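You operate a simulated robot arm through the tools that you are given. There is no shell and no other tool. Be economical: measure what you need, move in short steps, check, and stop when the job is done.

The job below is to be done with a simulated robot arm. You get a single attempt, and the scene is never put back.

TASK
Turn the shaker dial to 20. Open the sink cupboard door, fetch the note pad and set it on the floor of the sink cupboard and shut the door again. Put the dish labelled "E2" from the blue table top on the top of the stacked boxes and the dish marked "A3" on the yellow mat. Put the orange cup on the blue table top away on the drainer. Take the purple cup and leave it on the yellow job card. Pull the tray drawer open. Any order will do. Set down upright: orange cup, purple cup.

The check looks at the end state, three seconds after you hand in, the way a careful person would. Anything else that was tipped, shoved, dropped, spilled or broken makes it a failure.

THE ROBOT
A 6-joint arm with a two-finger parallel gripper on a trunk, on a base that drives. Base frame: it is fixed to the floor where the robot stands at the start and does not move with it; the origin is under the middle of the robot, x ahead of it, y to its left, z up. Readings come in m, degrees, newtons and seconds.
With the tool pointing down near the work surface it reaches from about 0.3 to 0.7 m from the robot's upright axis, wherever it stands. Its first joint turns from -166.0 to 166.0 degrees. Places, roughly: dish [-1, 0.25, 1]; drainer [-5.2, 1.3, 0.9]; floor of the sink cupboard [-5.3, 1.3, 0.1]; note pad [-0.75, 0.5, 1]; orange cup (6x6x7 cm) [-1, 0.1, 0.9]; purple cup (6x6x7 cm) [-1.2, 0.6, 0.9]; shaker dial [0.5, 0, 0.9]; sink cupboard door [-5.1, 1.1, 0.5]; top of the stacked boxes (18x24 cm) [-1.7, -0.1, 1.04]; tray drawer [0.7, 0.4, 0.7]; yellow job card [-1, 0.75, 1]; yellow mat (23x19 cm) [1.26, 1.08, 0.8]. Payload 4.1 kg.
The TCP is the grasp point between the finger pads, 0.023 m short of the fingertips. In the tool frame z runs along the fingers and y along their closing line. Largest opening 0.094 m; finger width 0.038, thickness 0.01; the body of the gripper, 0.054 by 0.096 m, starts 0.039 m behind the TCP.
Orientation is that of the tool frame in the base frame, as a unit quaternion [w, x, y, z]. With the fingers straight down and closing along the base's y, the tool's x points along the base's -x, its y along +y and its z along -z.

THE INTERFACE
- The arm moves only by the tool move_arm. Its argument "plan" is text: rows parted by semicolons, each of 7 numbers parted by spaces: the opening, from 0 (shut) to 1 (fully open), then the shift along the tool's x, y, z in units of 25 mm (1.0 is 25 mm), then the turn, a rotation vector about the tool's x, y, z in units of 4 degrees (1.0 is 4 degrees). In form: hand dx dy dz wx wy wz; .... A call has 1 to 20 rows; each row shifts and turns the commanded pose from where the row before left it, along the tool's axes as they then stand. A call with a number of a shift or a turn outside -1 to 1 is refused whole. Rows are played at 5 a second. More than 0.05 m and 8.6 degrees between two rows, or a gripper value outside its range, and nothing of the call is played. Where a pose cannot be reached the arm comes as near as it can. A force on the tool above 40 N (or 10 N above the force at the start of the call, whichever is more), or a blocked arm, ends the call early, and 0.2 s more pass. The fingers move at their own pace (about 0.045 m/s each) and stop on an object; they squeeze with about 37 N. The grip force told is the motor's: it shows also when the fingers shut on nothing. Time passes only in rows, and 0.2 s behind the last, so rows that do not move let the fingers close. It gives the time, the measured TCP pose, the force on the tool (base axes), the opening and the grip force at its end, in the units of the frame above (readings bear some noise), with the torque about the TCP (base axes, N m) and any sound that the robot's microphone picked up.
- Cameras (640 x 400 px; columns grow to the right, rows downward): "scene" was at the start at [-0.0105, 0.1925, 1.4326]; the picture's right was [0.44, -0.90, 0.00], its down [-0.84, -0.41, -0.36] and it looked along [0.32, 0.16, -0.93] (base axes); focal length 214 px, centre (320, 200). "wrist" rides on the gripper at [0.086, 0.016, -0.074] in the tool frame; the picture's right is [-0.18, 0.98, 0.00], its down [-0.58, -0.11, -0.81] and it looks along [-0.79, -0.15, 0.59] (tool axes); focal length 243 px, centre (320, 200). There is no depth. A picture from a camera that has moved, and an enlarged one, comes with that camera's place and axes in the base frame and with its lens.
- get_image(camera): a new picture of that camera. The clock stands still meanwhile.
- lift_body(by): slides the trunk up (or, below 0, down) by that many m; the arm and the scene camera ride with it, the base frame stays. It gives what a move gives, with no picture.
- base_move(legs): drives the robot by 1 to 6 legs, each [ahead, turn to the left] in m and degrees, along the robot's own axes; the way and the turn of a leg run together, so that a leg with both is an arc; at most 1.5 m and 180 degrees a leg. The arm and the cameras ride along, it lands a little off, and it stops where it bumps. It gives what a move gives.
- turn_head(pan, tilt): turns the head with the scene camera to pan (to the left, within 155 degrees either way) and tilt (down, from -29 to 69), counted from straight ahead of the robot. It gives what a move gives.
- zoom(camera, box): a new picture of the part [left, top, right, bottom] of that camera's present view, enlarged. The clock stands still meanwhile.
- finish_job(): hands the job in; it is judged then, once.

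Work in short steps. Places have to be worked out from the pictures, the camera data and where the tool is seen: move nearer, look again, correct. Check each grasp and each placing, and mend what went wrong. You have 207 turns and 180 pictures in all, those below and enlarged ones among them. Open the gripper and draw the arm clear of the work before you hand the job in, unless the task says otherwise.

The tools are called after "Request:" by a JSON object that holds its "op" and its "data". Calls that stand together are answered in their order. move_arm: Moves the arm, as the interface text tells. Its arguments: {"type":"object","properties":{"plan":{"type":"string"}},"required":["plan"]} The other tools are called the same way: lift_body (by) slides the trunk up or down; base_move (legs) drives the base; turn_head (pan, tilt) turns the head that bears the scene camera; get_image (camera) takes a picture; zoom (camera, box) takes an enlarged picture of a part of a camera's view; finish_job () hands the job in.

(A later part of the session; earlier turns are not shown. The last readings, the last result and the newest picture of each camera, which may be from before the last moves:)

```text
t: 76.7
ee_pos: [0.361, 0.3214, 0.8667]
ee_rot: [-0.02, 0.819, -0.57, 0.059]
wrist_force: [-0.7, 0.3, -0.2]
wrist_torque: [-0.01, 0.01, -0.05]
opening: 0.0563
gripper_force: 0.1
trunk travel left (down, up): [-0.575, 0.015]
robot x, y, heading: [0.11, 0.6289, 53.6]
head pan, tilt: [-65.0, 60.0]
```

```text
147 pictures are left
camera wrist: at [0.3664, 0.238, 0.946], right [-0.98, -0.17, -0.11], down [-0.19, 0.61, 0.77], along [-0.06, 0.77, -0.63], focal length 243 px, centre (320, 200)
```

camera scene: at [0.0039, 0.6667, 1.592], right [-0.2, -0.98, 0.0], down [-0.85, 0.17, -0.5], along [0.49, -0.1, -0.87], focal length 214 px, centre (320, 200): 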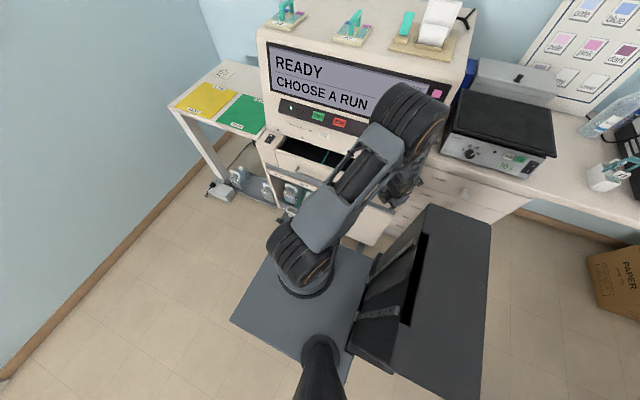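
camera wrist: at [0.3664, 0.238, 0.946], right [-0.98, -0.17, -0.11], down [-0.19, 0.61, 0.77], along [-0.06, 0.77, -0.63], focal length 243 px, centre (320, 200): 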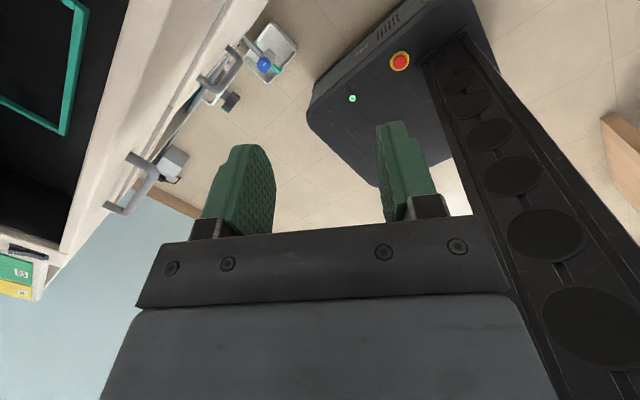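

Swing along the drawer front to a spot before the handle while yawing the hand so that it closes along the pull direction.

Request:
{"op": "move_arm", "data": {"plan": "0.7 -0.2 -0.83 0 0 0 -1;0.7 -0.14 -0.84 0 0 0 -1;0.7 -0.08 -0.85 0 0 0 -1;0.7 -0.02 -0.85 0 0 0 -1;0.7 0.03 -0.85 0 0 0 -1;0.7 0.1 -0.85 0 0 0 -1;0.7 -0.14 -0.79 0 0 0 -1;0.7 -0.08 -0.8 0 0 0 -1;0.7 -0.03 -0.8 0 0 0 -1;0.7 0.03 -0.8 0 0 0 -1;0.7 0.08 -0.8 0 0 0 -1;0.7 0.14 -0.79 0 0 0 -1;0.7 0.19 -0.78 0 0 0 -1;0.7 0.25 -0.76 0 0 0 -1;0.7 0.3 -0.74 0 0 0 -1;0.7 0.35 -0.72 0 0 0 -1;0.7 0.4 -0.69 0 0 0 -1;0.7 0.45 -0.66 0 0 0 -1;0.7 0 0 0 0 0 -1;0.7 0 0 0 0 0 -1"}}

Request:
{"op": "get_image", "data": {"camera": "wrist"}}

```text
t: 80.9
ee_pos: [0.6071, 0.5873, 0.8873]
ee_rot: [0.024, 0.994, 0.09, 0.058]
wrist_force: [0.0, 0.2, -0.3]
wrist_torque: [0.02, 0.02, 0.0]
opening: 0.0656
gripper_force: 0.1
trunk travel left (down, up): [-0.575, 0.015]
robot x, y, heading: [0.105, 0.6253, 53.5]
head pan, tilt: [-65.0, 60.0]
```

```text
146 pictures are left
camera wrist: at [0.6852, 0.5907, 0.9716], right [-0.01, -1.0, 0.04], down [-0.68, 0.03, 0.73], along [-0.73, -0.02, -0.68], focal length 243 px, centre (320, 200)
```

wrist: 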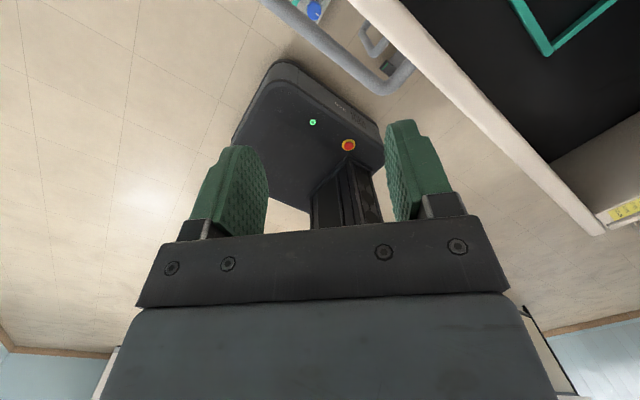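

Rotate another 44° and level; then look at the bar.

Request:
{"op": "move_arm", "data": {"plan": "0.7 0 0 0 0.41 -0.8 0;0.7 0 0 0 0.41 -0.8 0;0.7 0 0 0 0 0 -1;0.7 0 0 0 0 0 -1;0.7 0 0 0 0 0 -1;0.7 0 0 0 0 0 -1;0.7 0 0 0 0 0 -1;0.7 0 0 0 0 0 -1;0.7 0 0 0 0 0 -1;0.7 0 0 0 0 0 -1;0.7 0 0 0 0 0 -1;0.7 0 0 0 0 0 -1;0.7 0 0 0 0 0 -1"}}

Request:
{"op": "get_image", "data": {"camera": "wrist"}}

Request:
{"op": "turn_head", "data": {"pan": -50, "tilt": 60}}

Request:
{"op": "get_image", "data": {"camera": "scene"}}

```text
t: 83.7
ee_pos: [0.6068, 0.5881, 0.8874]
ee_rot: [-0.001, 0.889, 0.457, 0.0]
wrist_force: [-0.1, 0.2, 0.5]
wrist_torque: [-0.01, 0.02, 0.02]
opening: 0.0656
gripper_force: 0.1
trunk travel left (down, up): [-0.575, 0.015]
robot x, y, heading: [0.1065, 0.6287, 53.7]
head pan, tilt: [-65.0, 60.0]
```

```text
145 pictures are left
camera wrist: at [0.6699, 0.6492, 0.9618], right [0.69, -0.72, 0.0], down [-0.43, -0.41, 0.81], along [-0.58, -0.56, -0.59], focal length 243 px, centre (320, 200)
```

wrist: 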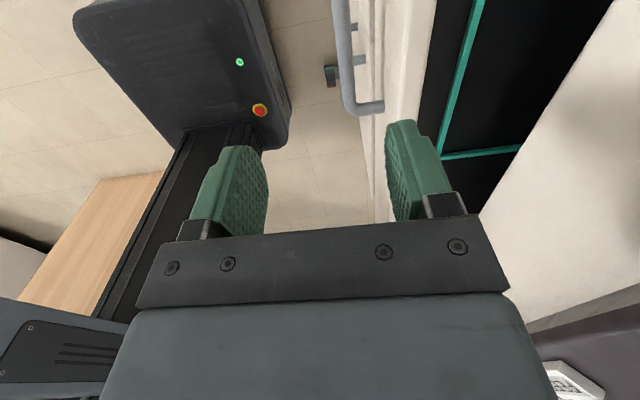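

```text
t: 84.5
ee_pos: [0.6064, 0.5886, 0.8868]
ee_rot: [0.0, 0.89, 0.456, 0.0]
wrist_force: [0.1, 0.6, 0.3]
wrist_torque: [-0.04, 0.02, 0.01]
opening: 0.066
gripper_force: 0.1
trunk travel left (down, up): [-0.575, 0.015]
robot x, y, heading: [0.1088, 0.6305, 53.5]
head pan, tilt: [-50.0, 60.0]
```

```text
144 pictures are left
camera scene: at [0.0051, 0.6841, 1.592], right [0.06, -1.0, 0.0], down [-0.86, -0.05, -0.5], along [0.5, 0.03, -0.87], focal length 214 px, centre (320, 200)
```

scene: 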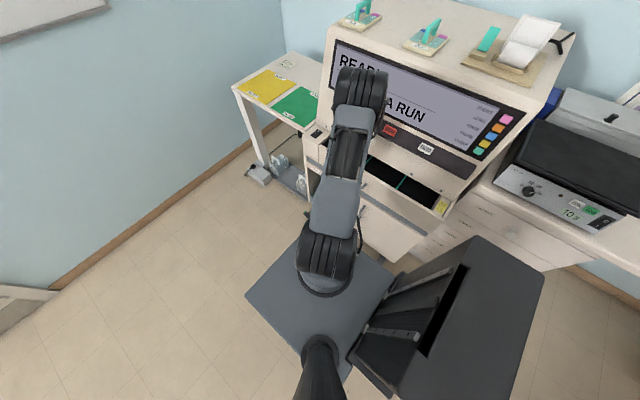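

Bar lies at d≈0.171 (about 2 cm further from the robot than the TCP), gap to front ≈3 cm. Narrow the fingers to 45 mm, shift 10 mm, descend 12 cm, look.

Request:
{"op": "move_arm", "data": {"plan": "0.48 0 0.4 0 0 0 0;0.48 0 0 0.8 0 0 0;0.48 0 0 0.8 0 0 0;0.48 0 0 0.8 0 0 0;0.48 0 0 0.8 0 0 0;0.48 0 0 0.8 0 0 0;0.48 0 0 0.8 0 0 0"}}

Request:
{"op": "get_image", "data": {"camera": "wrist"}}

```text
t: 86.0
ee_pos: [0.6148, 0.582, 0.766]
ee_rot: [-0.001, 0.89, 0.456, 0.0]
wrist_force: [-0.1, 0.0, 0.0]
wrist_torque: [0.0, 0.02, 0.01]
opening: 0.045
gripper_force: 0.1
trunk travel left (down, up): [-0.575, 0.015]
robot x, y, heading: [0.1118, 0.627, 53.3]
head pan, tilt: [-50.0, 60.0]
```

```text
143 pictures are left
camera wrist: at [0.678, 0.6434, 0.8421], right [0.69, -0.72, 0.0], down [-0.43, -0.41, 0.81], along [-0.58, -0.56, -0.59], focal length 243 px, centre (320, 200)
```

wrist: 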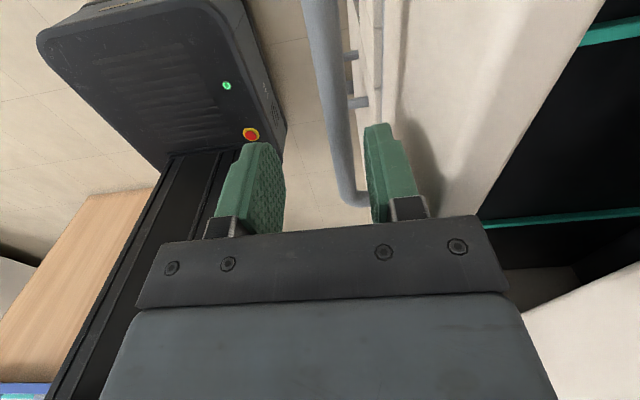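

Bar at d≈0.172, z≈0.726, between the fingers. Descend 28 mm more and close.

Request:
{"op": "move_arm", "data": {"plan": "0.48 0 0.1 0.5 0 0 0;0.48 0 0 0.6 0 0 0;0 0 0 0 0 0 0;0 0 0 0 0 0 0;0 0 0 0 0 0 0;0 0 0 0 0 0 0"}}

Request:
{"op": "get_image", "data": {"camera": "wrist"}}

```text
t: 86.7
ee_pos: [0.6204, 0.5807, 0.7496]
ee_rot: [0.006, 0.89, 0.456, 0.007]
wrist_force: [-13.3, 5.3, 28.3]
wrist_torque: [-1.46, -1.02, -0.59]
opening: 0.0255
gripper_force: 0.1
trunk travel left (down, up): [-0.575, 0.015]
robot x, y, heading: [0.1089, 0.6302, 53.7]
head pan, tilt: [-50.0, 60.0]
stopped in row 3: the force on the tool passed its limit at 50 N (the readings are from after the stop); the commanded pose is now the measured one
```

```text
142 pictures are left
camera wrist: at [0.6826, 0.6412, 0.8254], right [0.69, -0.72, 0.01], down [-0.44, -0.41, 0.8], along [-0.57, -0.56, -0.6], focal length 243 px, centre (320, 200)
```

wrist: 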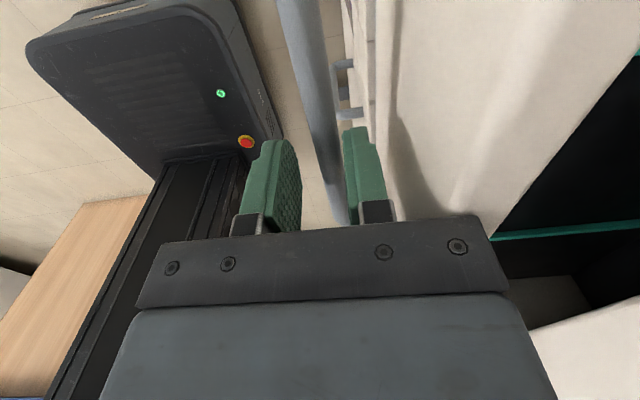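

The gripper body touches the drawer's front lip. I rise, offset the hand toward me with wider opening so the far finger hooks behind the bar, and descend again.

Request:
{"op": "move_arm", "data": {"plan": "0.48 0 -0.1 -0.8 0 0 0;0.7 0 -0.5 -0.4 0 0 0;0.7 0 -0.18 0 -0.1 -0.1 0;0.7 0 0 0 0 0 0;0.7 0 0 0.8 0 0 0;0.7 0 0 0.9 0 0 0"}}

Request:
{"op": "get_image", "data": {"camera": "wrist"}}

```text
t: 88.1
ee_pos: [0.6056, 0.5896, 0.7333]
ee_rot: [0.009, 0.89, 0.455, 0.004]
wrist_force: [-1.2, 0.7, 1.4]
wrist_torque: [-0.06, 0.0, 0.0]
opening: 0.0659
gripper_force: 0.0
trunk travel left (down, up): [-0.575, 0.015]
robot x, y, heading: [0.1108, 0.6262, 53.6]
head pan, tilt: [-50.0, 60.0]
```

```text
141 pictures are left
camera wrist: at [0.6683, 0.6523, 0.8081], right [0.69, -0.72, 0.02], down [-0.44, -0.4, 0.81], along [-0.58, -0.56, -0.59], focal length 243 px, centre (320, 200)
```

wrist: 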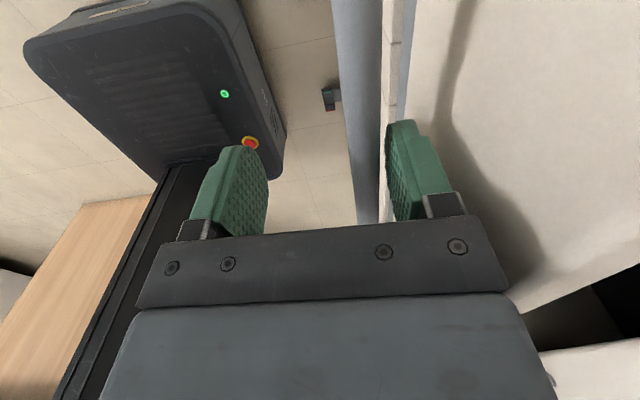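

Far finger is behind the bar. Pull towards −d.

Request:
{"op": "move_arm", "data": {"plan": "0.7 0 -0.5 0.3 0 0 0;0.6 0 -0.6 0 0 0 0;0.6 0 -0.6 0 0 0 0;0.6 0 -0.6 0 0 0 0;0.6 0 -0.6 0 0 0 0;0.6 0 -0.6 0 0 0 0;0.6 0 -0.6 0 0 0 0"}}

Request:
{"op": "get_image", "data": {"camera": "scene"}}

Request:
{"op": "get_image", "data": {"camera": "wrist"}}

```text
t: 89.7
ee_pos: [0.522, 0.6511, 0.7229]
ee_rot: [0.007, 0.89, 0.455, 0.003]
wrist_force: [0.6, 0.4, 0.3]
wrist_torque: [-0.02, 0.03, 0.0]
opening: 0.0564
gripper_force: 0.1
trunk travel left (down, up): [-0.575, 0.015]
robot x, y, heading: [0.1075, 0.6242, 53.4]
head pan, tilt: [-50.0, 60.0]
```

```text
140 pictures are left
camera scene: at [0.005, 0.6844, 1.592], right [0.06, -1.0, 0.0], down [-0.86, -0.05, -0.5], along [0.5, 0.03, -0.87], focal length 214 px, centre (320, 200)
```

scene: 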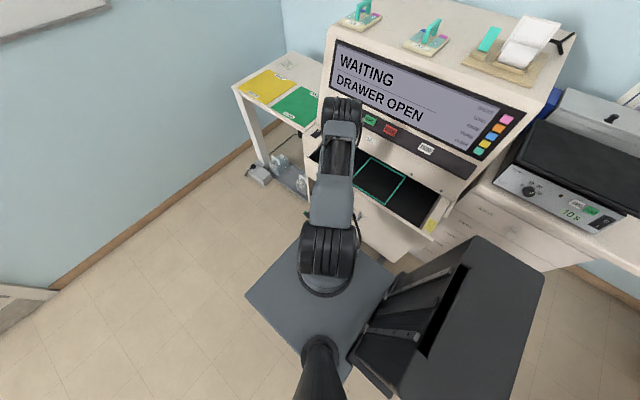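

```text
139 pictures are left
camera wrist: at [0.5843, 0.7131, 0.7988], right [0.69, -0.72, 0.02], down [-0.44, -0.4, 0.81], along [-0.58, -0.56, -0.59], focal length 243 px, centre (320, 200)
```

wrist: 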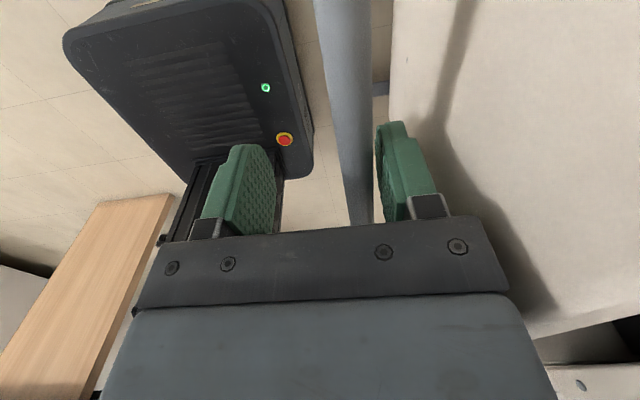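

The screen now says "DRAWER OPEN". Pull a few more centimetres for good measure.

Request:
{"op": "move_arm", "data": {"plan": "0.6 0 -0.6 0 0 0 0;0.6 0 -0.6 0 0 0 0;0.6 0.2 -0.6 0 0 0 0;0.6 0.2 -0.6 0 0 0 0;0.6 0.3 -0.6 0 0 0 0"}}

Request:
{"op": "get_image", "data": {"camera": "scene"}}

```text
t: 90.9
ee_pos: [0.4838, 0.7099, 0.7264]
ee_rot: [0.005, 0.89, 0.455, 0.001]
wrist_force: [-0.3, 0.2, 0.1]
wrist_torque: [0.0, 0.02, -0.01]
opening: 0.0564
gripper_force: 0.1
out of reach, approached as far as the arm can: row 4, 5
trunk travel left (down, up): [-0.575, 0.015]
robot x, y, heading: [0.1121, 0.6305, 53.3]
head pan, tilt: [-50.0, 60.0]
```

```text
138 pictures are left
camera scene: at [0.005, 0.6845, 1.592], right [0.06, -1.0, 0.0], down [-0.86, -0.05, -0.5], along [0.5, 0.03, -0.87], focal length 214 px, centre (320, 200)
```

scene: 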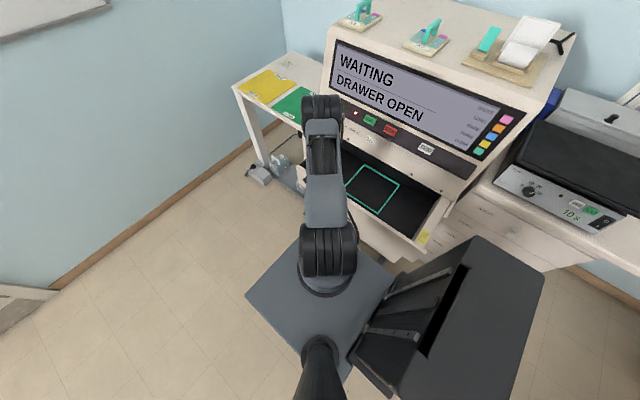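

Inner reach limit. I lift out, reverse the base 0.2 m, and re-hook to pull it all the way.

Request:
{"op": "move_arm", "data": {"plan": "0.6 0 0.2 -0.2 0 0 0;0.6 0 0 -1 0 0 0;0.6 0 0 -1 0 0 0;0.6 0 0 -1 0 0 0"}}

Request:
{"op": "base_move", "data": {"legs": [[-0.2, 0]]}}

Request:
{"op": "get_image", "data": {"camera": "wrist"}}

```text
t: 91.9
ee_pos: [0.4858, 0.7078, 0.8071]
ee_rot: [0.008, 0.89, 0.456, 0.003]
wrist_force: [-0.6, 0.7, -0.2]
wrist_torque: [0.02, -0.02, 0.0]
opening: 0.0561
gripper_force: 0.0
trunk travel left (down, up): [-0.575, 0.015]
robot x, y, heading: [0.1058, 0.6242, 53.5]
head pan, tilt: [-50.0, 60.0]
```

```text
t: 93.5
ee_pos: [0.3646, 0.5434, 0.806]
ee_rot: [0.008, 0.89, 0.455, 0.003]
wrist_force: [0.8, 0.9, 0.5]
wrist_torque: [0.01, -0.01, 0.01]
opening: 0.0564
gripper_force: 0.0
trunk travel left (down, up): [-0.575, 0.015]
robot x, y, heading: [-0.012, 0.4629, 53.6]
head pan, tilt: [-50.0, 60.0]
```

```text
137 pictures are left
camera wrist: at [0.4274, 0.6051, 0.8812], right [0.69, -0.72, 0.02], down [-0.44, -0.4, 0.81], along [-0.58, -0.56, -0.59], focal length 243 px, centre (320, 200)
```

wrist: 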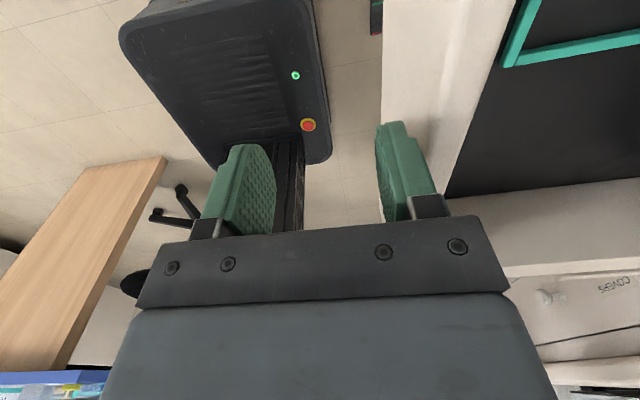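

Slide along the bar direction 0.18 m, centre, and descend to re-hook.

Request:
{"op": "move_arm", "data": {"plan": "0.6 1 0.1 0 0 0 0;0.6 1 0.1 0 0 0 0;0.6 1 0.1 0 0 0 0;0.6 1 0.1 0 0 0 0;0.6 1 0.1 0 0 0 0;0.6 1 0 0 0 0 0;0.6 1 0 0 0 0 0;0.6 0 0 0.5 0 0 0"}}

Request:
{"op": "get_image", "data": {"camera": "wrist"}}

```text
t: 95.3
ee_pos: [0.478, 0.6792, 0.7939]
ee_rot: [0.007, 0.89, 0.455, 0.004]
wrist_force: [0.7, -0.8, 0.1]
wrist_torque: [-0.02, -0.01, 0.03]
opening: 0.0563
gripper_force: 0.0
trunk travel left (down, up): [-0.575, 0.015]
robot x, y, heading: [-0.0105, 0.4648, 53.6]
head pan, tilt: [-50.0, 60.0]
```

```text
136 pictures are left
camera wrist: at [0.541, 0.7406, 0.8687], right [0.69, -0.72, 0.02], down [-0.44, -0.4, 0.81], along [-0.58, -0.56, -0.59], focal length 243 px, centre (320, 200)
```

wrist: 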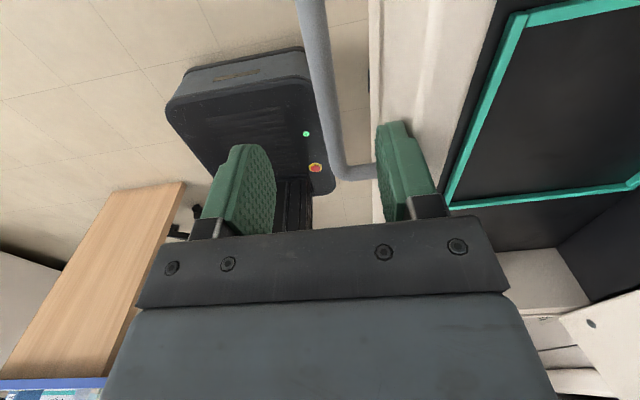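

Bar at d≈0, TCP centred. Descend and pull.

Request:
{"op": "move_arm", "data": {"plan": "0.6 0 0 0.9 0 0 0;0.6 0 0 0.9 0 0 0;0.6 0 0 0.9 0 0 0;0.6 0 -0.6 0 0 0 0;0.6 0 -0.6 0 0 0 0;0.6 0 -0.6 0 0 0 0;0.6 0 -0.6 0 0 0 0;0.6 0 -0.6 0 0 0 0;0.6 0 -0.6 0 0 0 0;0.6 0 -0.6 0 0 0 0;0.6 0 -0.6 0 0 0 0"}}

Request:
{"op": "get_image", "data": {"camera": "scene"}}

```text
t: 95.6
ee_pos: [0.4794, 0.6771, 0.7908]
ee_rot: [0.008, 0.891, 0.454, 0.004]
wrist_force: [-3.1, -4.0, 11.4]
wrist_torque: [-0.45, -0.24, -0.29]
opening: 0.056
gripper_force: 0.0
trunk travel left (down, up): [-0.575, 0.015]
robot x, y, heading: [-0.0167, 0.4655, 53.4]
head pan, tilt: [-50.0, 60.0]
stopped in row 1: the force on the tool passed its limit at 55 N (the readings are from after the stop); the commanded pose is now the measured one
```

```text
135 pictures are left
camera scene: at [-0.1175, 0.5192, 1.5922], right [0.06, -1.0, 0.0], down [-0.86, -0.05, -0.5], along [0.5, 0.03, -0.87], focal length 214 px, centre (320, 200)
```

scene: 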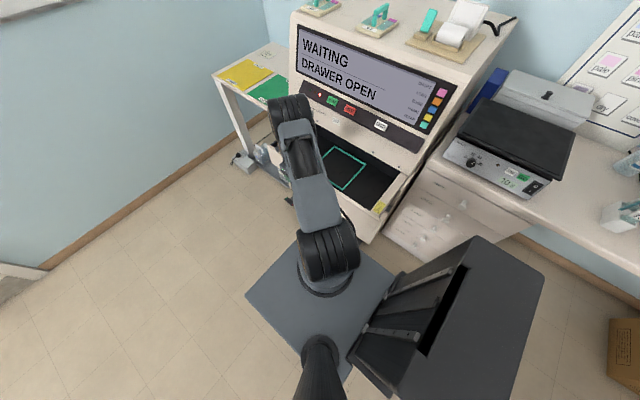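

The far fingertip met the drawer lip. Lift, shift 16 mm toward me, descend again, then pull.

Request:
{"op": "move_arm", "data": {"plan": "0.6 0 0 -0.6 0 0 0;0.6 0 -0.62 0 0 0 0;0.6 0 0 0.9 0 0 0;0.6 0 0 0.9 0 0 0;0.6 0 0 0.9 0 0 0;0.6 0 0 0.5 0 0 0;0.6 0 -0.6 0 0 0 0;0.6 0 -0.6 0 0 0 0;0.6 0 -0.6 0 0 0 0;0.6 0 -0.6 0 0 0 0;0.6 0 -0.6 0 0 0 0;0.6 0 -0.6 0 0 0 0;0.6 0 -0.6 0 0 0 0"}}

Request:
{"op": "get_image", "data": {"camera": "scene"}}

Request:
{"op": "get_image", "data": {"camera": "wrist"}}

```text
t: 98.2
ee_pos: [0.4092, 0.73, 0.7216]
ee_rot: [0.008, 0.892, 0.451, 0.009]
wrist_force: [25.3, -23.6, -11.7]
wrist_torque: [0.78, 0.13, 0.48]
opening: 0.0713
gripper_force: 17.2
trunk travel left (down, up): [-0.575, 0.015]
robot x, y, heading: [-0.0116, 0.4625, 52.8]
head pan, tilt: [-50.0, 60.0]
stopped in row 12: the force on the tool passed its limit at 48 N (the readings are from after the stop); the commanded pose is now the measured one
```

```text
134 pictures are left
camera scene: at [-0.1126, 0.5197, 1.592], right [0.05, -1.0, 0.0], down [-0.87, -0.04, -0.5], along [0.5, 0.03, -0.87], focal length 214 px, centre (320, 200)
```

scene: 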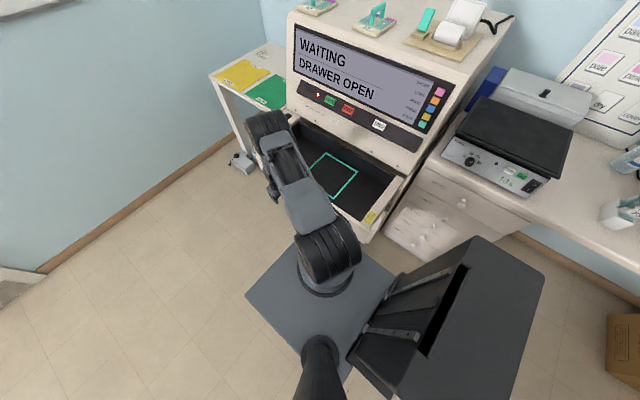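

```text
133 pictures are left
camera wrist: at [0.4724, 0.7905, 0.7978], right [0.68, -0.73, 0.02], down [-0.45, -0.4, 0.8], along [-0.58, -0.55, -0.6], focal length 243 px, centre (320, 200)
```

wrist: 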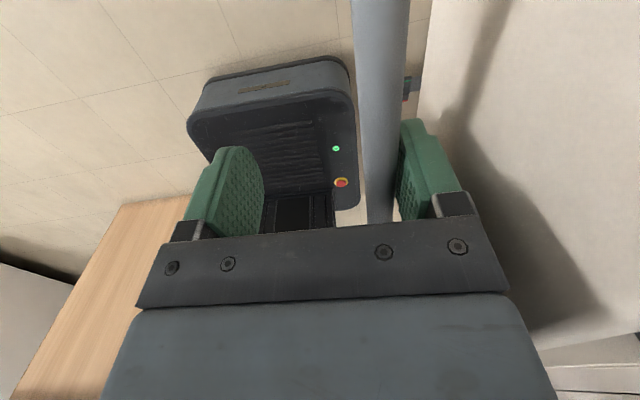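

Drawer hit its end stop – fully open. Unhook (move back toward the machine slightly) and lift out.

Request:
{"op": "move_arm", "data": {"plan": "0.65 0 0.5 0 0 0 0;0.65 0 0 -1 0 0 0;0.65 0 0 -1 0 0 0;0.65 0 0 -1 0 0 0;0.65 0 0 -1 0 0 0;0.65 0 0 -1 0 0 0;0.65 0 0 -1 0 0 0"}}

Request:
{"op": "turn_head", "data": {"pan": 90, "tilt": 45}}

Request:
{"op": "get_image", "data": {"camera": "scene"}}

```text
t: 99.8
ee_pos: [0.4119, 0.7258, 0.8722]
ee_rot: [0.008, 0.892, 0.452, 0.007]
wrist_force: [-0.6, 0.6, -0.6]
wrist_torque: [-0.01, 0.02, 0.0]
opening: 0.0611
gripper_force: 0.1
trunk travel left (down, up): [-0.575, 0.015]
robot x, y, heading: [-0.0121, 0.4668, 53.5]
head pan, tilt: [-50.0, 60.0]
```

```text
t: 102.0
ee_pos: [0.412, 0.7266, 0.8735]
ee_rot: [0.009, 0.892, 0.452, 0.007]
wrist_force: [0.5, -0.5, 0.7]
wrist_torque: [0.04, 0.0, 0.01]
opening: 0.0612
gripper_force: 0.1
trunk travel left (down, up): [-0.575, 0.015]
robot x, y, heading: [-0.0127, 0.4667, 53.1]
head pan, tilt: [90.0, 45.0]
```

```text
132 pictures are left
camera scene: at [-0.2476, 0.5658, 1.6115], right [0.6, 0.8, 0.0], down [0.57, -0.42, -0.71], along [-0.57, 0.42, -0.71], focal length 214 px, centre (320, 200)
```

scene: 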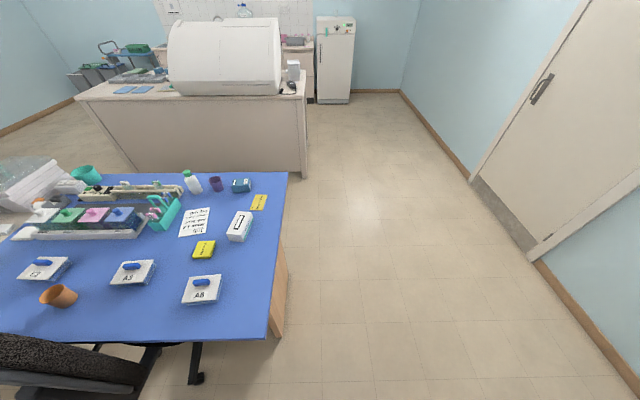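

Request:
{"op": "zoom", "data": {"camera": "scene", "box": [0, 160, 300, 345]}}

Request:
{"op": "turn_head", "data": {"pan": 115, "tilt": 35}}

Request:
{"op": "get_image", "data": {"camera": "scene"}}

```text
2.13 times, centred on (150, 252) of scene
camera zoom: at [-0.2476, 0.5658, 1.6115], right [0.6, 0.8, 0.0], down [0.57, -0.42, -0.71], along [-0.57, 0.42, -0.71], focal length 458 px, centre (683, 88)
```

zoom: 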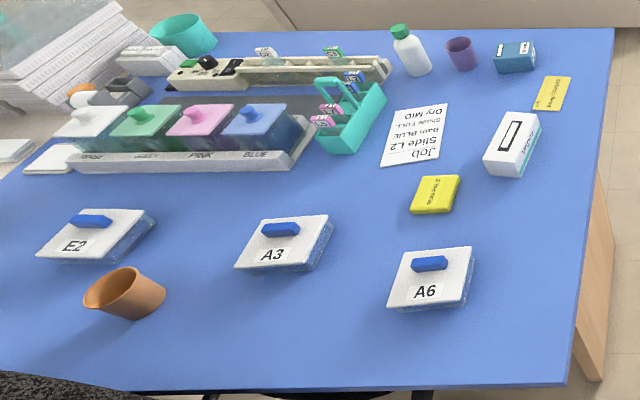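

```text
t: 102.9
ee_pos: [0.4112, 0.7263, 0.8705]
ee_rot: [0.009, 0.892, 0.452, 0.008]
wrist_force: [0.6, 0.2, -0.4]
wrist_torque: [-0.02, 0.0, -0.01]
opening: 0.0611
gripper_force: 0.0
trunk travel left (down, up): [-0.575, 0.015]
robot x, y, heading: [-0.01, 0.4641, 53.1]
head pan, tilt: [115.0, 35.0]
```

```text
130 pictures are left
camera scene: at [-0.2687, 0.5351, 1.6263], right [0.21, 0.98, 0.0], down [0.56, -0.12, -0.82], along [-0.8, 0.17, -0.57], focal length 214 px, centre (320, 200)
```

scene: 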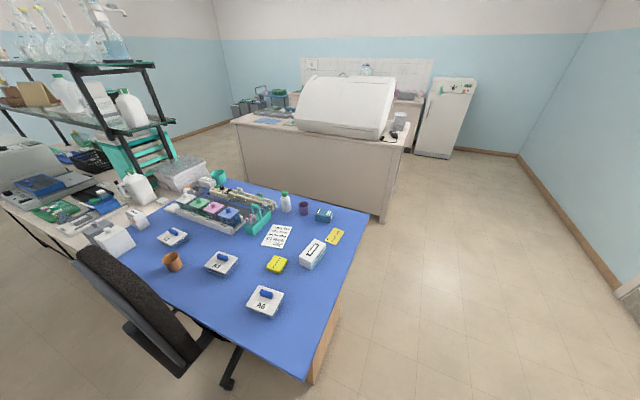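

I now know the layout: E2, A3, A6, orange cup along the table's front; purple cup, pad, card further back. First A3: reverse 0.42 m, then swing the arm to the table side.

Request:
{"op": "base_move", "data": {"legs": [[-0.42, 0]]}}

Request:
{"op": "move_arm", "data": {"plan": "0.8 0.3 -0.5 -1 0 0 -0.65;0.8 0.3 -0.8 -1 0 0 -0.65;0.8 0.5 -0.8 -1 0 0 -0.65;0.8 0.5 -0.8 -1 0 0 -0.65;0.8 0.5 -0.8 -0.5 0 0 -0.65"}}

```text
t: 105.5
ee_pos: [0.1592, 0.3923, 0.8723]
ee_rot: [0.009, 0.891, 0.455, 0.007]
wrist_force: [0.7, 0.0, 0.2]
wrist_torque: [-0.01, -0.04, 0.0]
opening: 0.0612
gripper_force: 0.0
trunk travel left (down, up): [-0.575, 0.015]
robot x, y, heading: [-0.2591, 0.1272, 53.2]
head pan, tilt: [115.0, 35.0]
```

```text
t: 106.7
ee_pos: [0.1033, 0.4851, 0.9832]
ee_rot: [0.01, 0.834, 0.552, 0.007]
wrist_force: [0.8, 0.1, -0.6]
wrist_torque: [-0.02, -0.01, -0.01]
opening: 0.075
gripper_force: 0.0
trunk travel left (down, up): [-0.575, 0.015]
robot x, y, heading: [-0.2657, 0.1284, 53.2]
head pan, tilt: [115.0, 35.0]
```

Swing the arm left by 120° around to the table.

Request:
{"op": "move_arm", "data": {"plan": "0.8 0.41 -0.985 0 0 0 -0.75;0.8 0.41 -0.985 0 0 0 -0.75;0.8 0.41 -0.985 0 0 0 -0.75;0.8 0.41 -0.985 0 0 0 -0.75;0.8 0.41 -0.985 0 0 0 -0.75;0.8 0.41 -0.985 0 0 0 -0.75;0.8 0.41 -0.985 0 0 0 -0.75;0.8 0.41 -0.985 0 0 0 -0.75;0.8 0.41 -0.985 0 0 0 -0.75;0.8 0.41 -0.985 0 0 0 -0.75;0.8 0.41 -0.985 0 0 0 -0.75;0.8 0.41 -0.985 0 0 0 -0.75;0.8 0.41 -0.985 0 0 0 -0.75;0.8 0.41 -0.985 0 0 0 -0.75;0.8 0.41 -0.985 0 0 0 -0.75;0.8 0.41 -0.985 0 0 0 -0.75;0.8 0.41 -0.985 0 0 0 -0.75;0.8 0.41 -0.985 0 0 0 -0.75;0.8 0.41 -0.985 0 0 0 -0.75;0.8 0.41 -0.985 0 0 0 -0.75"}}

Request:
{"op": "move_arm", "data": {"plan": "0.8 0.41 -0.985 0 0 0 -0.75;0.8 0.41 -0.985 0 0 0 -0.75;0.8 0.41 -0.985 0 0 0 -0.75;0.8 0.41 -0.985 0 0 0 -0.75;0.8 0.41 -0.985 0 0 0 -0.75;0.8 0.41 -0.985 0 0 0 -0.75;0.8 0.41 -0.985 0 0 0 -0.75;0.8 0.41 -0.985 0 0 0 -0.75;0.8 0.41 -0.985 0 0 0 -0.75;0.8 0.41 -0.985 0 0 0 -0.75;0.8 0.41 -0.985 0 0 0 -0.75;0.8 0.41 -0.985 0 0 0 -0.75;0.8 0.41 -0.985 0 0 0 -0.75;0.8 0.41 -0.985 0 0 0 -0.75;0.8 0.41 -0.985 0 0 0 -0.75;0.8 0.41 -0.985 0 0 0 -0.75;0.8 0.41 -0.985 0 0 0 -0.75;0.8 0.41 -0.985 0 0 0 -0.75"}}

Request:
{"op": "get_image", "data": {"camera": "wrist"}}

Request:
{"op": "get_image", "data": {"camera": "scene"}}

```text
t: 110.9
ee_pos: [-0.3826, 0.6328, 0.97]
ee_rot: [0.012, 0.446, 0.895, 0.001]
wrist_force: [-0.6, 0.5, 0.0]
wrist_torque: [-0.05, 0.03, -0.01]
opening: 0.0753
gripper_force: 0.1
trunk travel left (down, up): [-0.575, 0.015]
robot x, y, heading: [-0.2643, 0.1241, 53.2]
head pan, tilt: [115.0, 35.0]
```

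```text
t: 114.9
ee_pos: [-0.7298, 0.3613, 0.97]
ee_rot: [0.007, 0.015, 1.0, -0.003]
wrist_force: [-0.2, -0.6, -0.4]
wrist_torque: [0.02, -0.02, 0.02]
opening: 0.0751
gripper_force: 0.2
trunk travel left (down, up): [-0.575, 0.015]
robot x, y, heading: [-0.2664, 0.1289, 53.2]
head pan, tilt: [115.0, 35.0]
stopped in row 18: the arm was blocked; the commanded pose is now the measured one
```

```text
129 pictures are left
camera wrist: at [-0.8161, 0.3807, 1.0441], right [0.21, 0.98, 0.0], down [0.57, -0.12, 0.82], along [0.8, -0.18, -0.58], focal length 243 px, centre (320, 200)
```

wrist: 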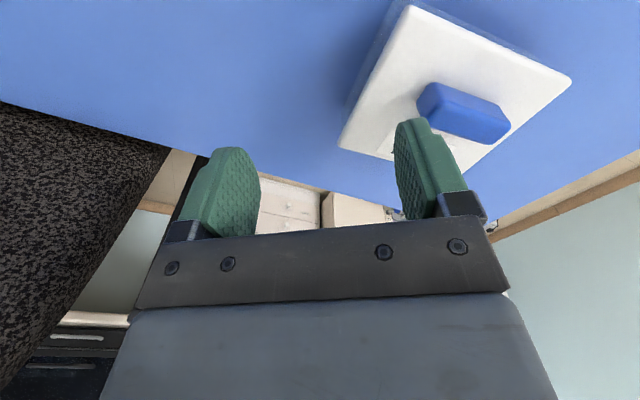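

```text
128 pictures are left
camera scene: at [-0.5207, 0.1974, 1.6262], right [0.2, 0.98, 0.0], down [0.56, -0.12, -0.82], along [-0.8, 0.16, -0.57], focal length 214 px, centre (320, 200)
```

scene: 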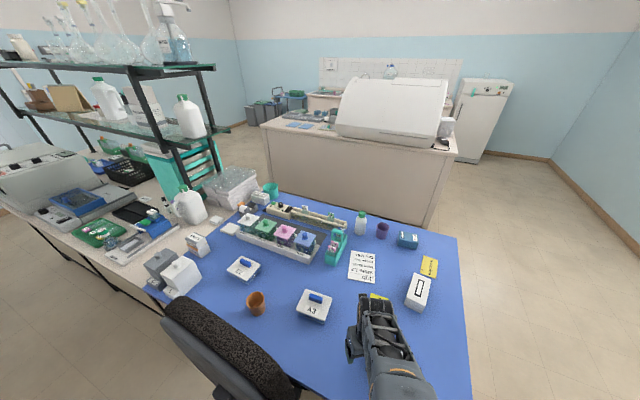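

Blocked near the end. Check what touches – look down at the arm.

Request:
{"op": "turn_head", "data": {"pan": 100, "tilt": 68}}

Request:
{"op": "get_image", "data": {"camera": "scene"}}

```text
t: 115.8
ee_pos: [-0.7289, 0.3604, 0.9704]
ee_rot: [0.007, 0.015, 1.0, -0.004]
wrist_force: [0.0, -1.0, 0.7]
wrist_torque: [0.02, -0.04, -0.02]
opening: 0.0751
gripper_force: 0.0
trunk travel left (down, up): [-0.575, 0.015]
robot x, y, heading: [-0.266, 0.123, 53.1]
head pan, tilt: [100.0, 68.0]
```

```text
127 pictures are left
camera scene: at [-0.4854, 0.2051, 1.5834], right [0.45, 0.89, 0.0], down [0.83, -0.41, -0.38], along [-0.34, 0.17, -0.93], focal length 214 px, centre (320, 200)
```

scene: 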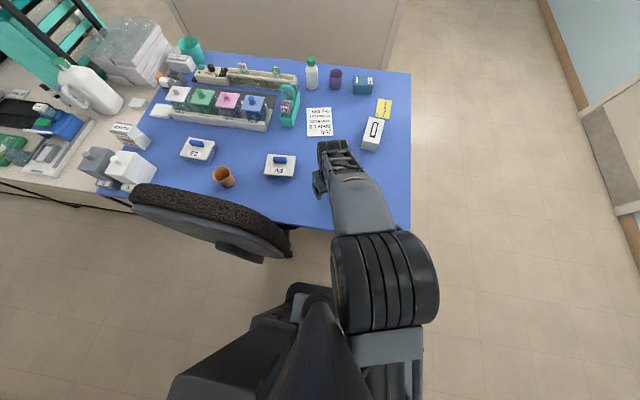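

The elbow meets the robot's own head mast at J1≈100°. I swing back ~36° and instead turn the base +45°.

Request:
{"op": "move_arm", "data": {"plan": "0.8 -0.41 0.985 0 0 0 0.75;0.8 -0.41 0.985 -0.5 0 0 0.75;0.8 -0.41 0.985 -0.5 0 0 0.75;0.8 -0.41 0.985 -0.5 0 0 0.75;0.8 -0.41 0.985 -0.5 0 0 0.75;0.8 -0.41 0.985 0 0 0 0.75;0.8 -0.41 0.985 0 0 0 0.75;0.8 -0.41 0.985 0 0 0 0.75;0.8 -0.41 0.985 0 0 0 0.75;0.8 -0.41 0.985 0 0 0 0.75;0.8 -0.41 0.985 0 0 0 0.75;0.8 -0.41 0.985 0 0 0 0.75"}}

Request:
{"op": "base_move", "data": {"legs": [[0, 50]]}}

Request:
{"op": "turn_head", "data": {"pan": 60, "tilt": 50}}

Request:
{"op": "get_image", "data": {"camera": "scene"}}

Request:
{"op": "get_image", "data": {"camera": "wrist"}}

```text
t: 118.5
ee_pos: [-0.5252, 0.5997, 1.0214]
ee_rot: [0.008, 0.322, 0.947, -0.001]
wrist_force: [0.0, 0.0, -0.8]
wrist_torque: [-0.01, -0.02, -0.02]
opening: 0.0754
gripper_force: 0.0
trunk travel left (down, up): [-0.575, 0.015]
robot x, y, heading: [-0.2648, 0.1302, 53.2]
head pan, tilt: [100.0, 68.0]
```

```text
t: 121.1
ee_pos: [-0.7929, 0.2307, 1.0215]
ee_rot: [0.008, -0.107, 0.994, 0.003]
wrist_force: [-0.6, 0.8, 0.4]
wrist_torque: [-0.03, 0.04, 0.02]
opening: 0.0752
gripper_force: 0.0
trunk travel left (down, up): [-0.575, 0.015]
robot x, y, heading: [-0.267, 0.1267, 103.3]
head pan, tilt: [100.0, 68.0]
```

```text
t: 122.2
ee_pos: [-0.7938, 0.2305, 1.0212]
ee_rot: [0.007, -0.107, 0.994, 0.003]
wrist_force: [0.1, -0.8, 1.0]
wrist_torque: [0.0, 0.03, 0.04]
opening: 0.075
gripper_force: 0.0
trunk travel left (down, up): [-0.575, 0.015]
robot x, y, heading: [-0.2637, 0.1249, 103.3]
head pan, tilt: [60.0, 50.0]
```

```text
126 pictures are left
camera scene: at [-0.487, 0.0535, 1.6045], right [0.29, 0.96, 0.0], down [0.73, -0.22, -0.64], along [-0.62, 0.18, -0.77], focal length 214 px, centre (320, 200)
```

scene: 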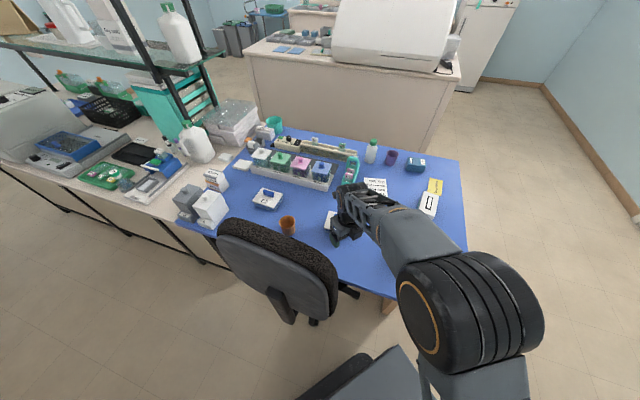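

```text
125 pictures are left
camera wrist: at [-0.8833, 0.228, 1.0954], right [-0.03, 1.0, 0.01], down [0.58, 0.01, 0.82], along [0.81, 0.03, -0.58], focal length 243 px, centre (320, 200)
```

wrist: 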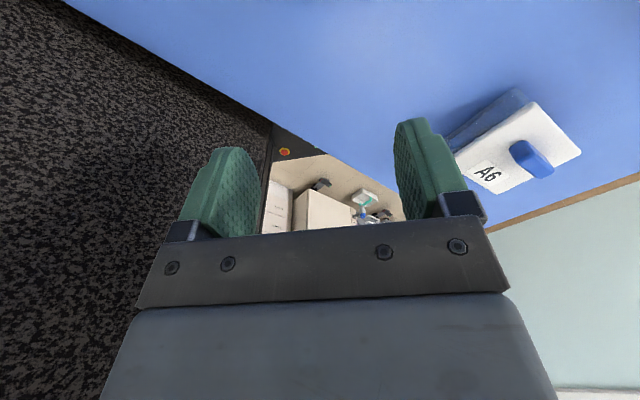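

Request:
{"op": "zoom", "data": {"camera": "scene", "box": [210, 170, 370, 270]}}

Request:
{"op": "zoom", "data": {"camera": "wrist", "box": [420, 60, 620, 210]}}

```text
4.00 times, centred on (290, 220) of scene
camera zoom: at [-0.487, 0.0535, 1.6045], right [0.29, 0.96, 0.0], down [0.73, -0.22, -0.64], along [-0.62, 0.18, -0.77], focal length 858 px, centre (440, 120)
```

zoom: 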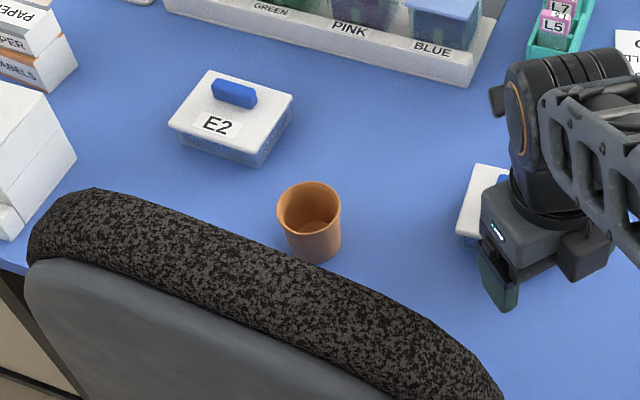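

```text
2.67 times, centred on (520, 135) of wrist
camera zoom: at [-0.8833, 0.228, 1.0954], right [-0.03, 1.0, 0.01], down [0.58, 0.01, 0.82], along [0.81, 0.03, -0.58], focal length 647 px, centre (-213, 373)
```

zoom: 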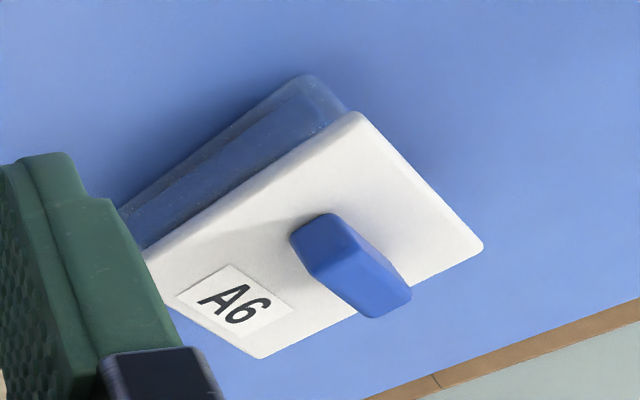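

Move over A3 (≈(−0.927,0.262)) and yaw the hand so it will close across the knob; then look.

Request:
{"op": "move_arm", "data": {"plan": "0.8 0.99 0.456 0 0 0 0;0.8 0.99 0.456 0 0 0 0;0.8 0.99 0.456 0 0 0 0;0.8 0.99 0.456 0 0 0 0;0.8 0.99 0.456 0 0 0 0;0.8 0 0 0 0 0 -0.96;0.8 0 0 0 0 0 -0.96;0.8 0 0 0 0 0 -0.96;0.8 0 0 0 0 0 -0.96;0.8 0 0 0 0 0 -0.96;0.8 0 0 0 0 0 -0.96;0.8 0 0 0 0 0 -0.96;0.8 0 0 0 0 0 -0.96;0.8 0 0 0 0 0 -0.96;0.8 0 0 0 0 0 -0.96;0.8 0 0 0 0 0 -0.96"}}

Request:
{"op": "get_image", "data": {"camera": "wrist"}}

```text
t: 125.6
ee_pos: [-0.9208, 0.2594, 1.0192]
ee_rot: [0.007, -0.459, 0.888, -0.002]
wrist_force: [-0.3, -0.1, -0.2]
wrist_torque: [-0.02, 0.03, -0.01]
opening: 0.0752
gripper_force: 0.1
out of reach, approached as far as the arm can: row 5
trunk travel left (down, up): [-0.575, 0.015]
robot x, y, heading: [-0.2646, 0.1242, 103.5]
head pan, tilt: [60.0, 50.0]
```

```text
122 pictures are left
camera wrist: at [-0.9857, 0.1978, 1.0931], right [-0.69, 0.72, -0.01], down [0.41, 0.41, 0.82], along [0.59, 0.56, -0.58], focal length 243 px, centre (320, 200)
```

wrist: 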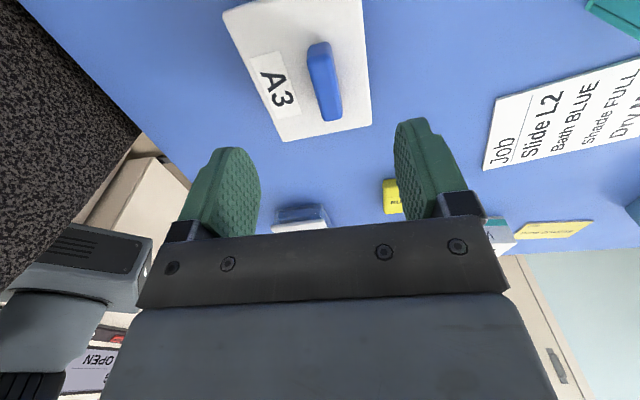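

Knob lies right under the TCP at (−0.922,0.261). Descend to z≈0.932.

Request:
{"op": "move_arm", "data": {"plan": "0.6 0 0 0.9 0 0 0;0.6 0 0 0.9 0 0 0;0.6 0 0 0.9 0 0 0;0.6 0 0 0.78 0 0 0"}}

Request:
{"op": "get_image", "data": {"camera": "wrist"}}

```text
t: 126.6
ee_pos: [-0.9209, 0.2606, 0.9402]
ee_rot: [0.001, -0.458, 0.889, 0.002]
wrist_force: [-0.6, 1.0, 38.0]
wrist_torque: [-0.85, -0.42, 0.03]
opening: 0.0557
gripper_force: 0.0
trunk travel left (down, up): [-0.575, 0.015]
robot x, y, heading: [-0.2635, 0.1278, 103.3]
head pan, tilt: [60.0, 50.0]
```

```text
121 pictures are left
camera wrist: at [-0.9839, 0.1987, 1.0156], right [-0.69, 0.72, 0.01], down [0.43, 0.4, 0.81], along [0.58, 0.56, -0.59], focal length 243 px, centre (320, 200)
```

wrist: 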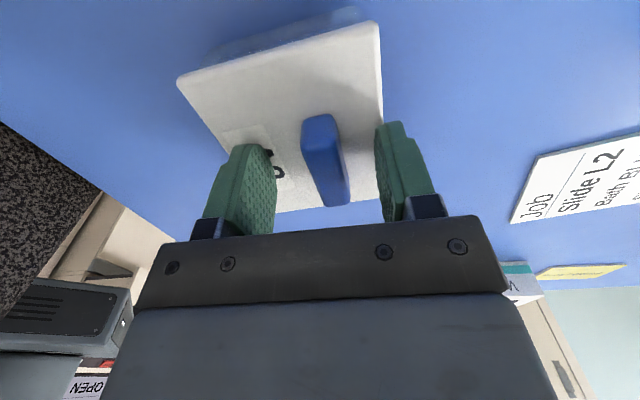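

Tips touch the lid (lid top ≈0.917). Rise 3 mm and grip the knob.

Request:
{"op": "move_arm", "data": {"plan": "0.6 0 0 -0.4 0 0 0;0 0 0 0 0 0 0;0 0 0 0 0 0 0;0 0 0 0 0 0 0;0 0 0 0 0 0 0;0 0 0 0 0 0 0"}}

Request:
{"op": "move_arm", "data": {"plan": "0 0 0 -0.5 0 0 0;0 0 0 -0.8 0 0 0;0 0 0 -0.8 0 0 0"}}

Request:
{"op": "get_image", "data": {"camera": "wrist"}}

Request:
{"op": "zoom", "data": {"camera": "scene", "box": [260, 150, 420, 280]}}

```text
t: 128.0
ee_pos: [-0.9178, 0.2597, 0.9398]
ee_rot: [0.008, -0.458, 0.889, -0.001]
wrist_force: [2.7, -1.7, 4.7]
wrist_torque: [0.11, 0.02, -0.02]
opening: 0.0159
gripper_force: 37.3
trunk travel left (down, up): [-0.575, 0.015]
robot x, y, heading: [-0.2656, 0.1286, 103.4]
head pan, tilt: [60.0, 50.0]
```

```text
t: 128.8
ee_pos: [-0.9216, 0.2581, 0.9952]
ee_rot: [0.009, -0.459, 0.889, 0.0]
wrist_force: [0.6, -0.2, -2.1]
wrist_torque: [0.01, 0.01, -0.02]
opening: 0.0156
gripper_force: 36.3
trunk travel left (down, up): [-0.575, 0.015]
robot x, y, heading: [-0.2655, 0.1243, 103.4]
head pan, tilt: [60.0, 50.0]
```

```text
120 pictures are left
camera wrist: at [-0.9852, 0.1974, 1.0688], right [-0.69, 0.72, -0.01], down [0.41, 0.41, 0.82], along [0.59, 0.56, -0.58], focal length 243 px, centre (320, 200)
```

wrist: 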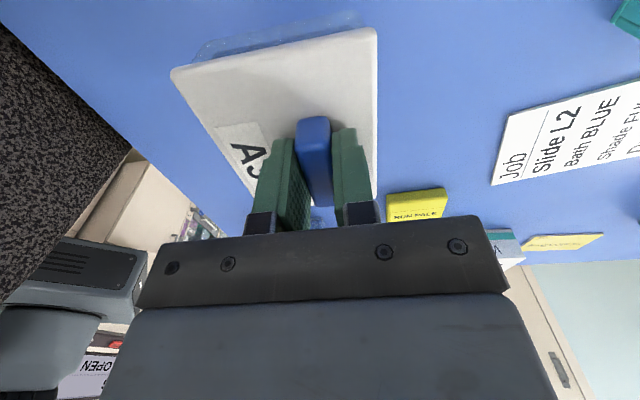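

```text
3.08 times, centred on (340, 215) of scene
camera zoom: at [-0.487, 0.0536, 1.6045], right [0.29, 0.96, 0.0], down [0.73, -0.22, -0.64], along [-0.62, 0.18, -0.77], focal length 660 px, centre (258, 154)
```

zoom: 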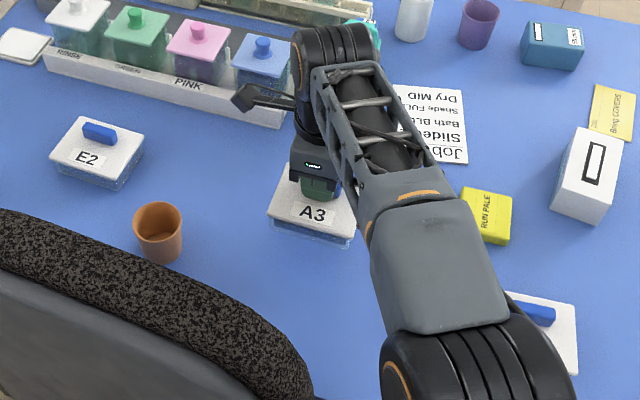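

The whole dish lifts. Raise/retract the arm, then turn the base back to 54° and drive along the corridor to the mat side.

Request:
{"op": "move_arm", "data": {"plan": "0 0 0 -1 0 0 0;0 0 0 -1 0 0 0;0 -0.4 -0.9 -0.1 0 0 0;0 -0.4 -0.9 0 0 0 0;0 -0.4 -0.9 0 0 0 0;0 -0.4 -0.9 0 0 0 0"}}

Request:
{"op": "base_move", "data": {"legs": [[0, -49]]}}

Request:
{"op": "base_move", "data": {"legs": [[1.2, 0]]}}

Request:
{"op": "turn_head", "data": {"pan": -60, "tilt": 45}}

Request:
{"op": "get_image", "data": {"camera": "scene"}}

```text
t: 130.2
ee_pos: [-0.8461, 0.2428, 1.0507]
ee_rot: [0.007, -0.459, 0.888, 0.0]
wrist_force: [0.4, -0.5, -2.7]
wrist_torque: [0.01, 0.03, 0.02]
opening: 0.0157
gripper_force: 37.2
out of reach, approached as far as the arm can: row 3, 4
trunk travel left (down, up): [-0.575, 0.015]
robot x, y, heading: [-0.2635, 0.1259, 103.4]
head pan, tilt: [60.0, 50.0]
```

```text
t: 132.8
ee_pos: [-0.5578, 0.6426, 1.0505]
ee_rot: [0.007, -0.047, 0.999, -0.004]
wrist_force: [0.0, 0.6, -2.0]
wrist_torque: [0.02, -0.01, 0.0]
opening: 0.0157
gripper_force: 37.1
trunk travel left (down, up): [-0.575, 0.015]
robot x, y, heading: [-0.2644, 0.1235, 54.1]
head pan, tilt: [60.0, 50.0]
```

```text
t: 138.9
ee_pos: [0.1458, 1.6178, 1.0503]
ee_rot: [0.008, -0.047, 0.999, -0.004]
wrist_force: [-0.8, -0.1, -2.3]
wrist_torque: [0.02, 0.0, -0.01]
opening: 0.0157
gripper_force: 37.1
trunk travel left (down, up): [-0.575, 0.015]
robot x, y, heading: [0.4348, 1.1015, 54.1]
head pan, tilt: [60.0, 50.0]
```

```text
t: 140.9
ee_pos: [0.1474, 1.6175, 1.0497]
ee_rot: [0.007, -0.046, 0.999, -0.003]
wrist_force: [-0.7, 0.0, -2.5]
wrist_torque: [0.01, 0.01, -0.03]
opening: 0.0157
gripper_force: 36.6
trunk travel left (down, up): [-0.575, 0.015]
robot x, y, heading: [0.4405, 1.1013, 54.2]
head pan, tilt: [-60.0, 45.0]
```

```text
118 pictures are left
camera scene: at [0.3497, 1.1435, 1.6114], right [-0.1, -0.99, 0.0], down [-0.7, 0.07, -0.71], along [0.7, -0.07, -0.71], focal length 214 px, centre (320, 200)
```

scene: 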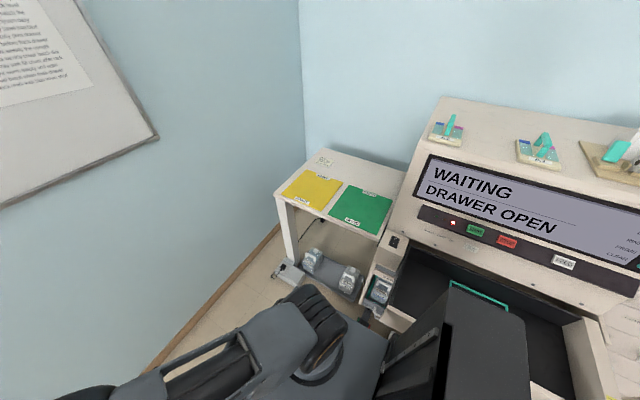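

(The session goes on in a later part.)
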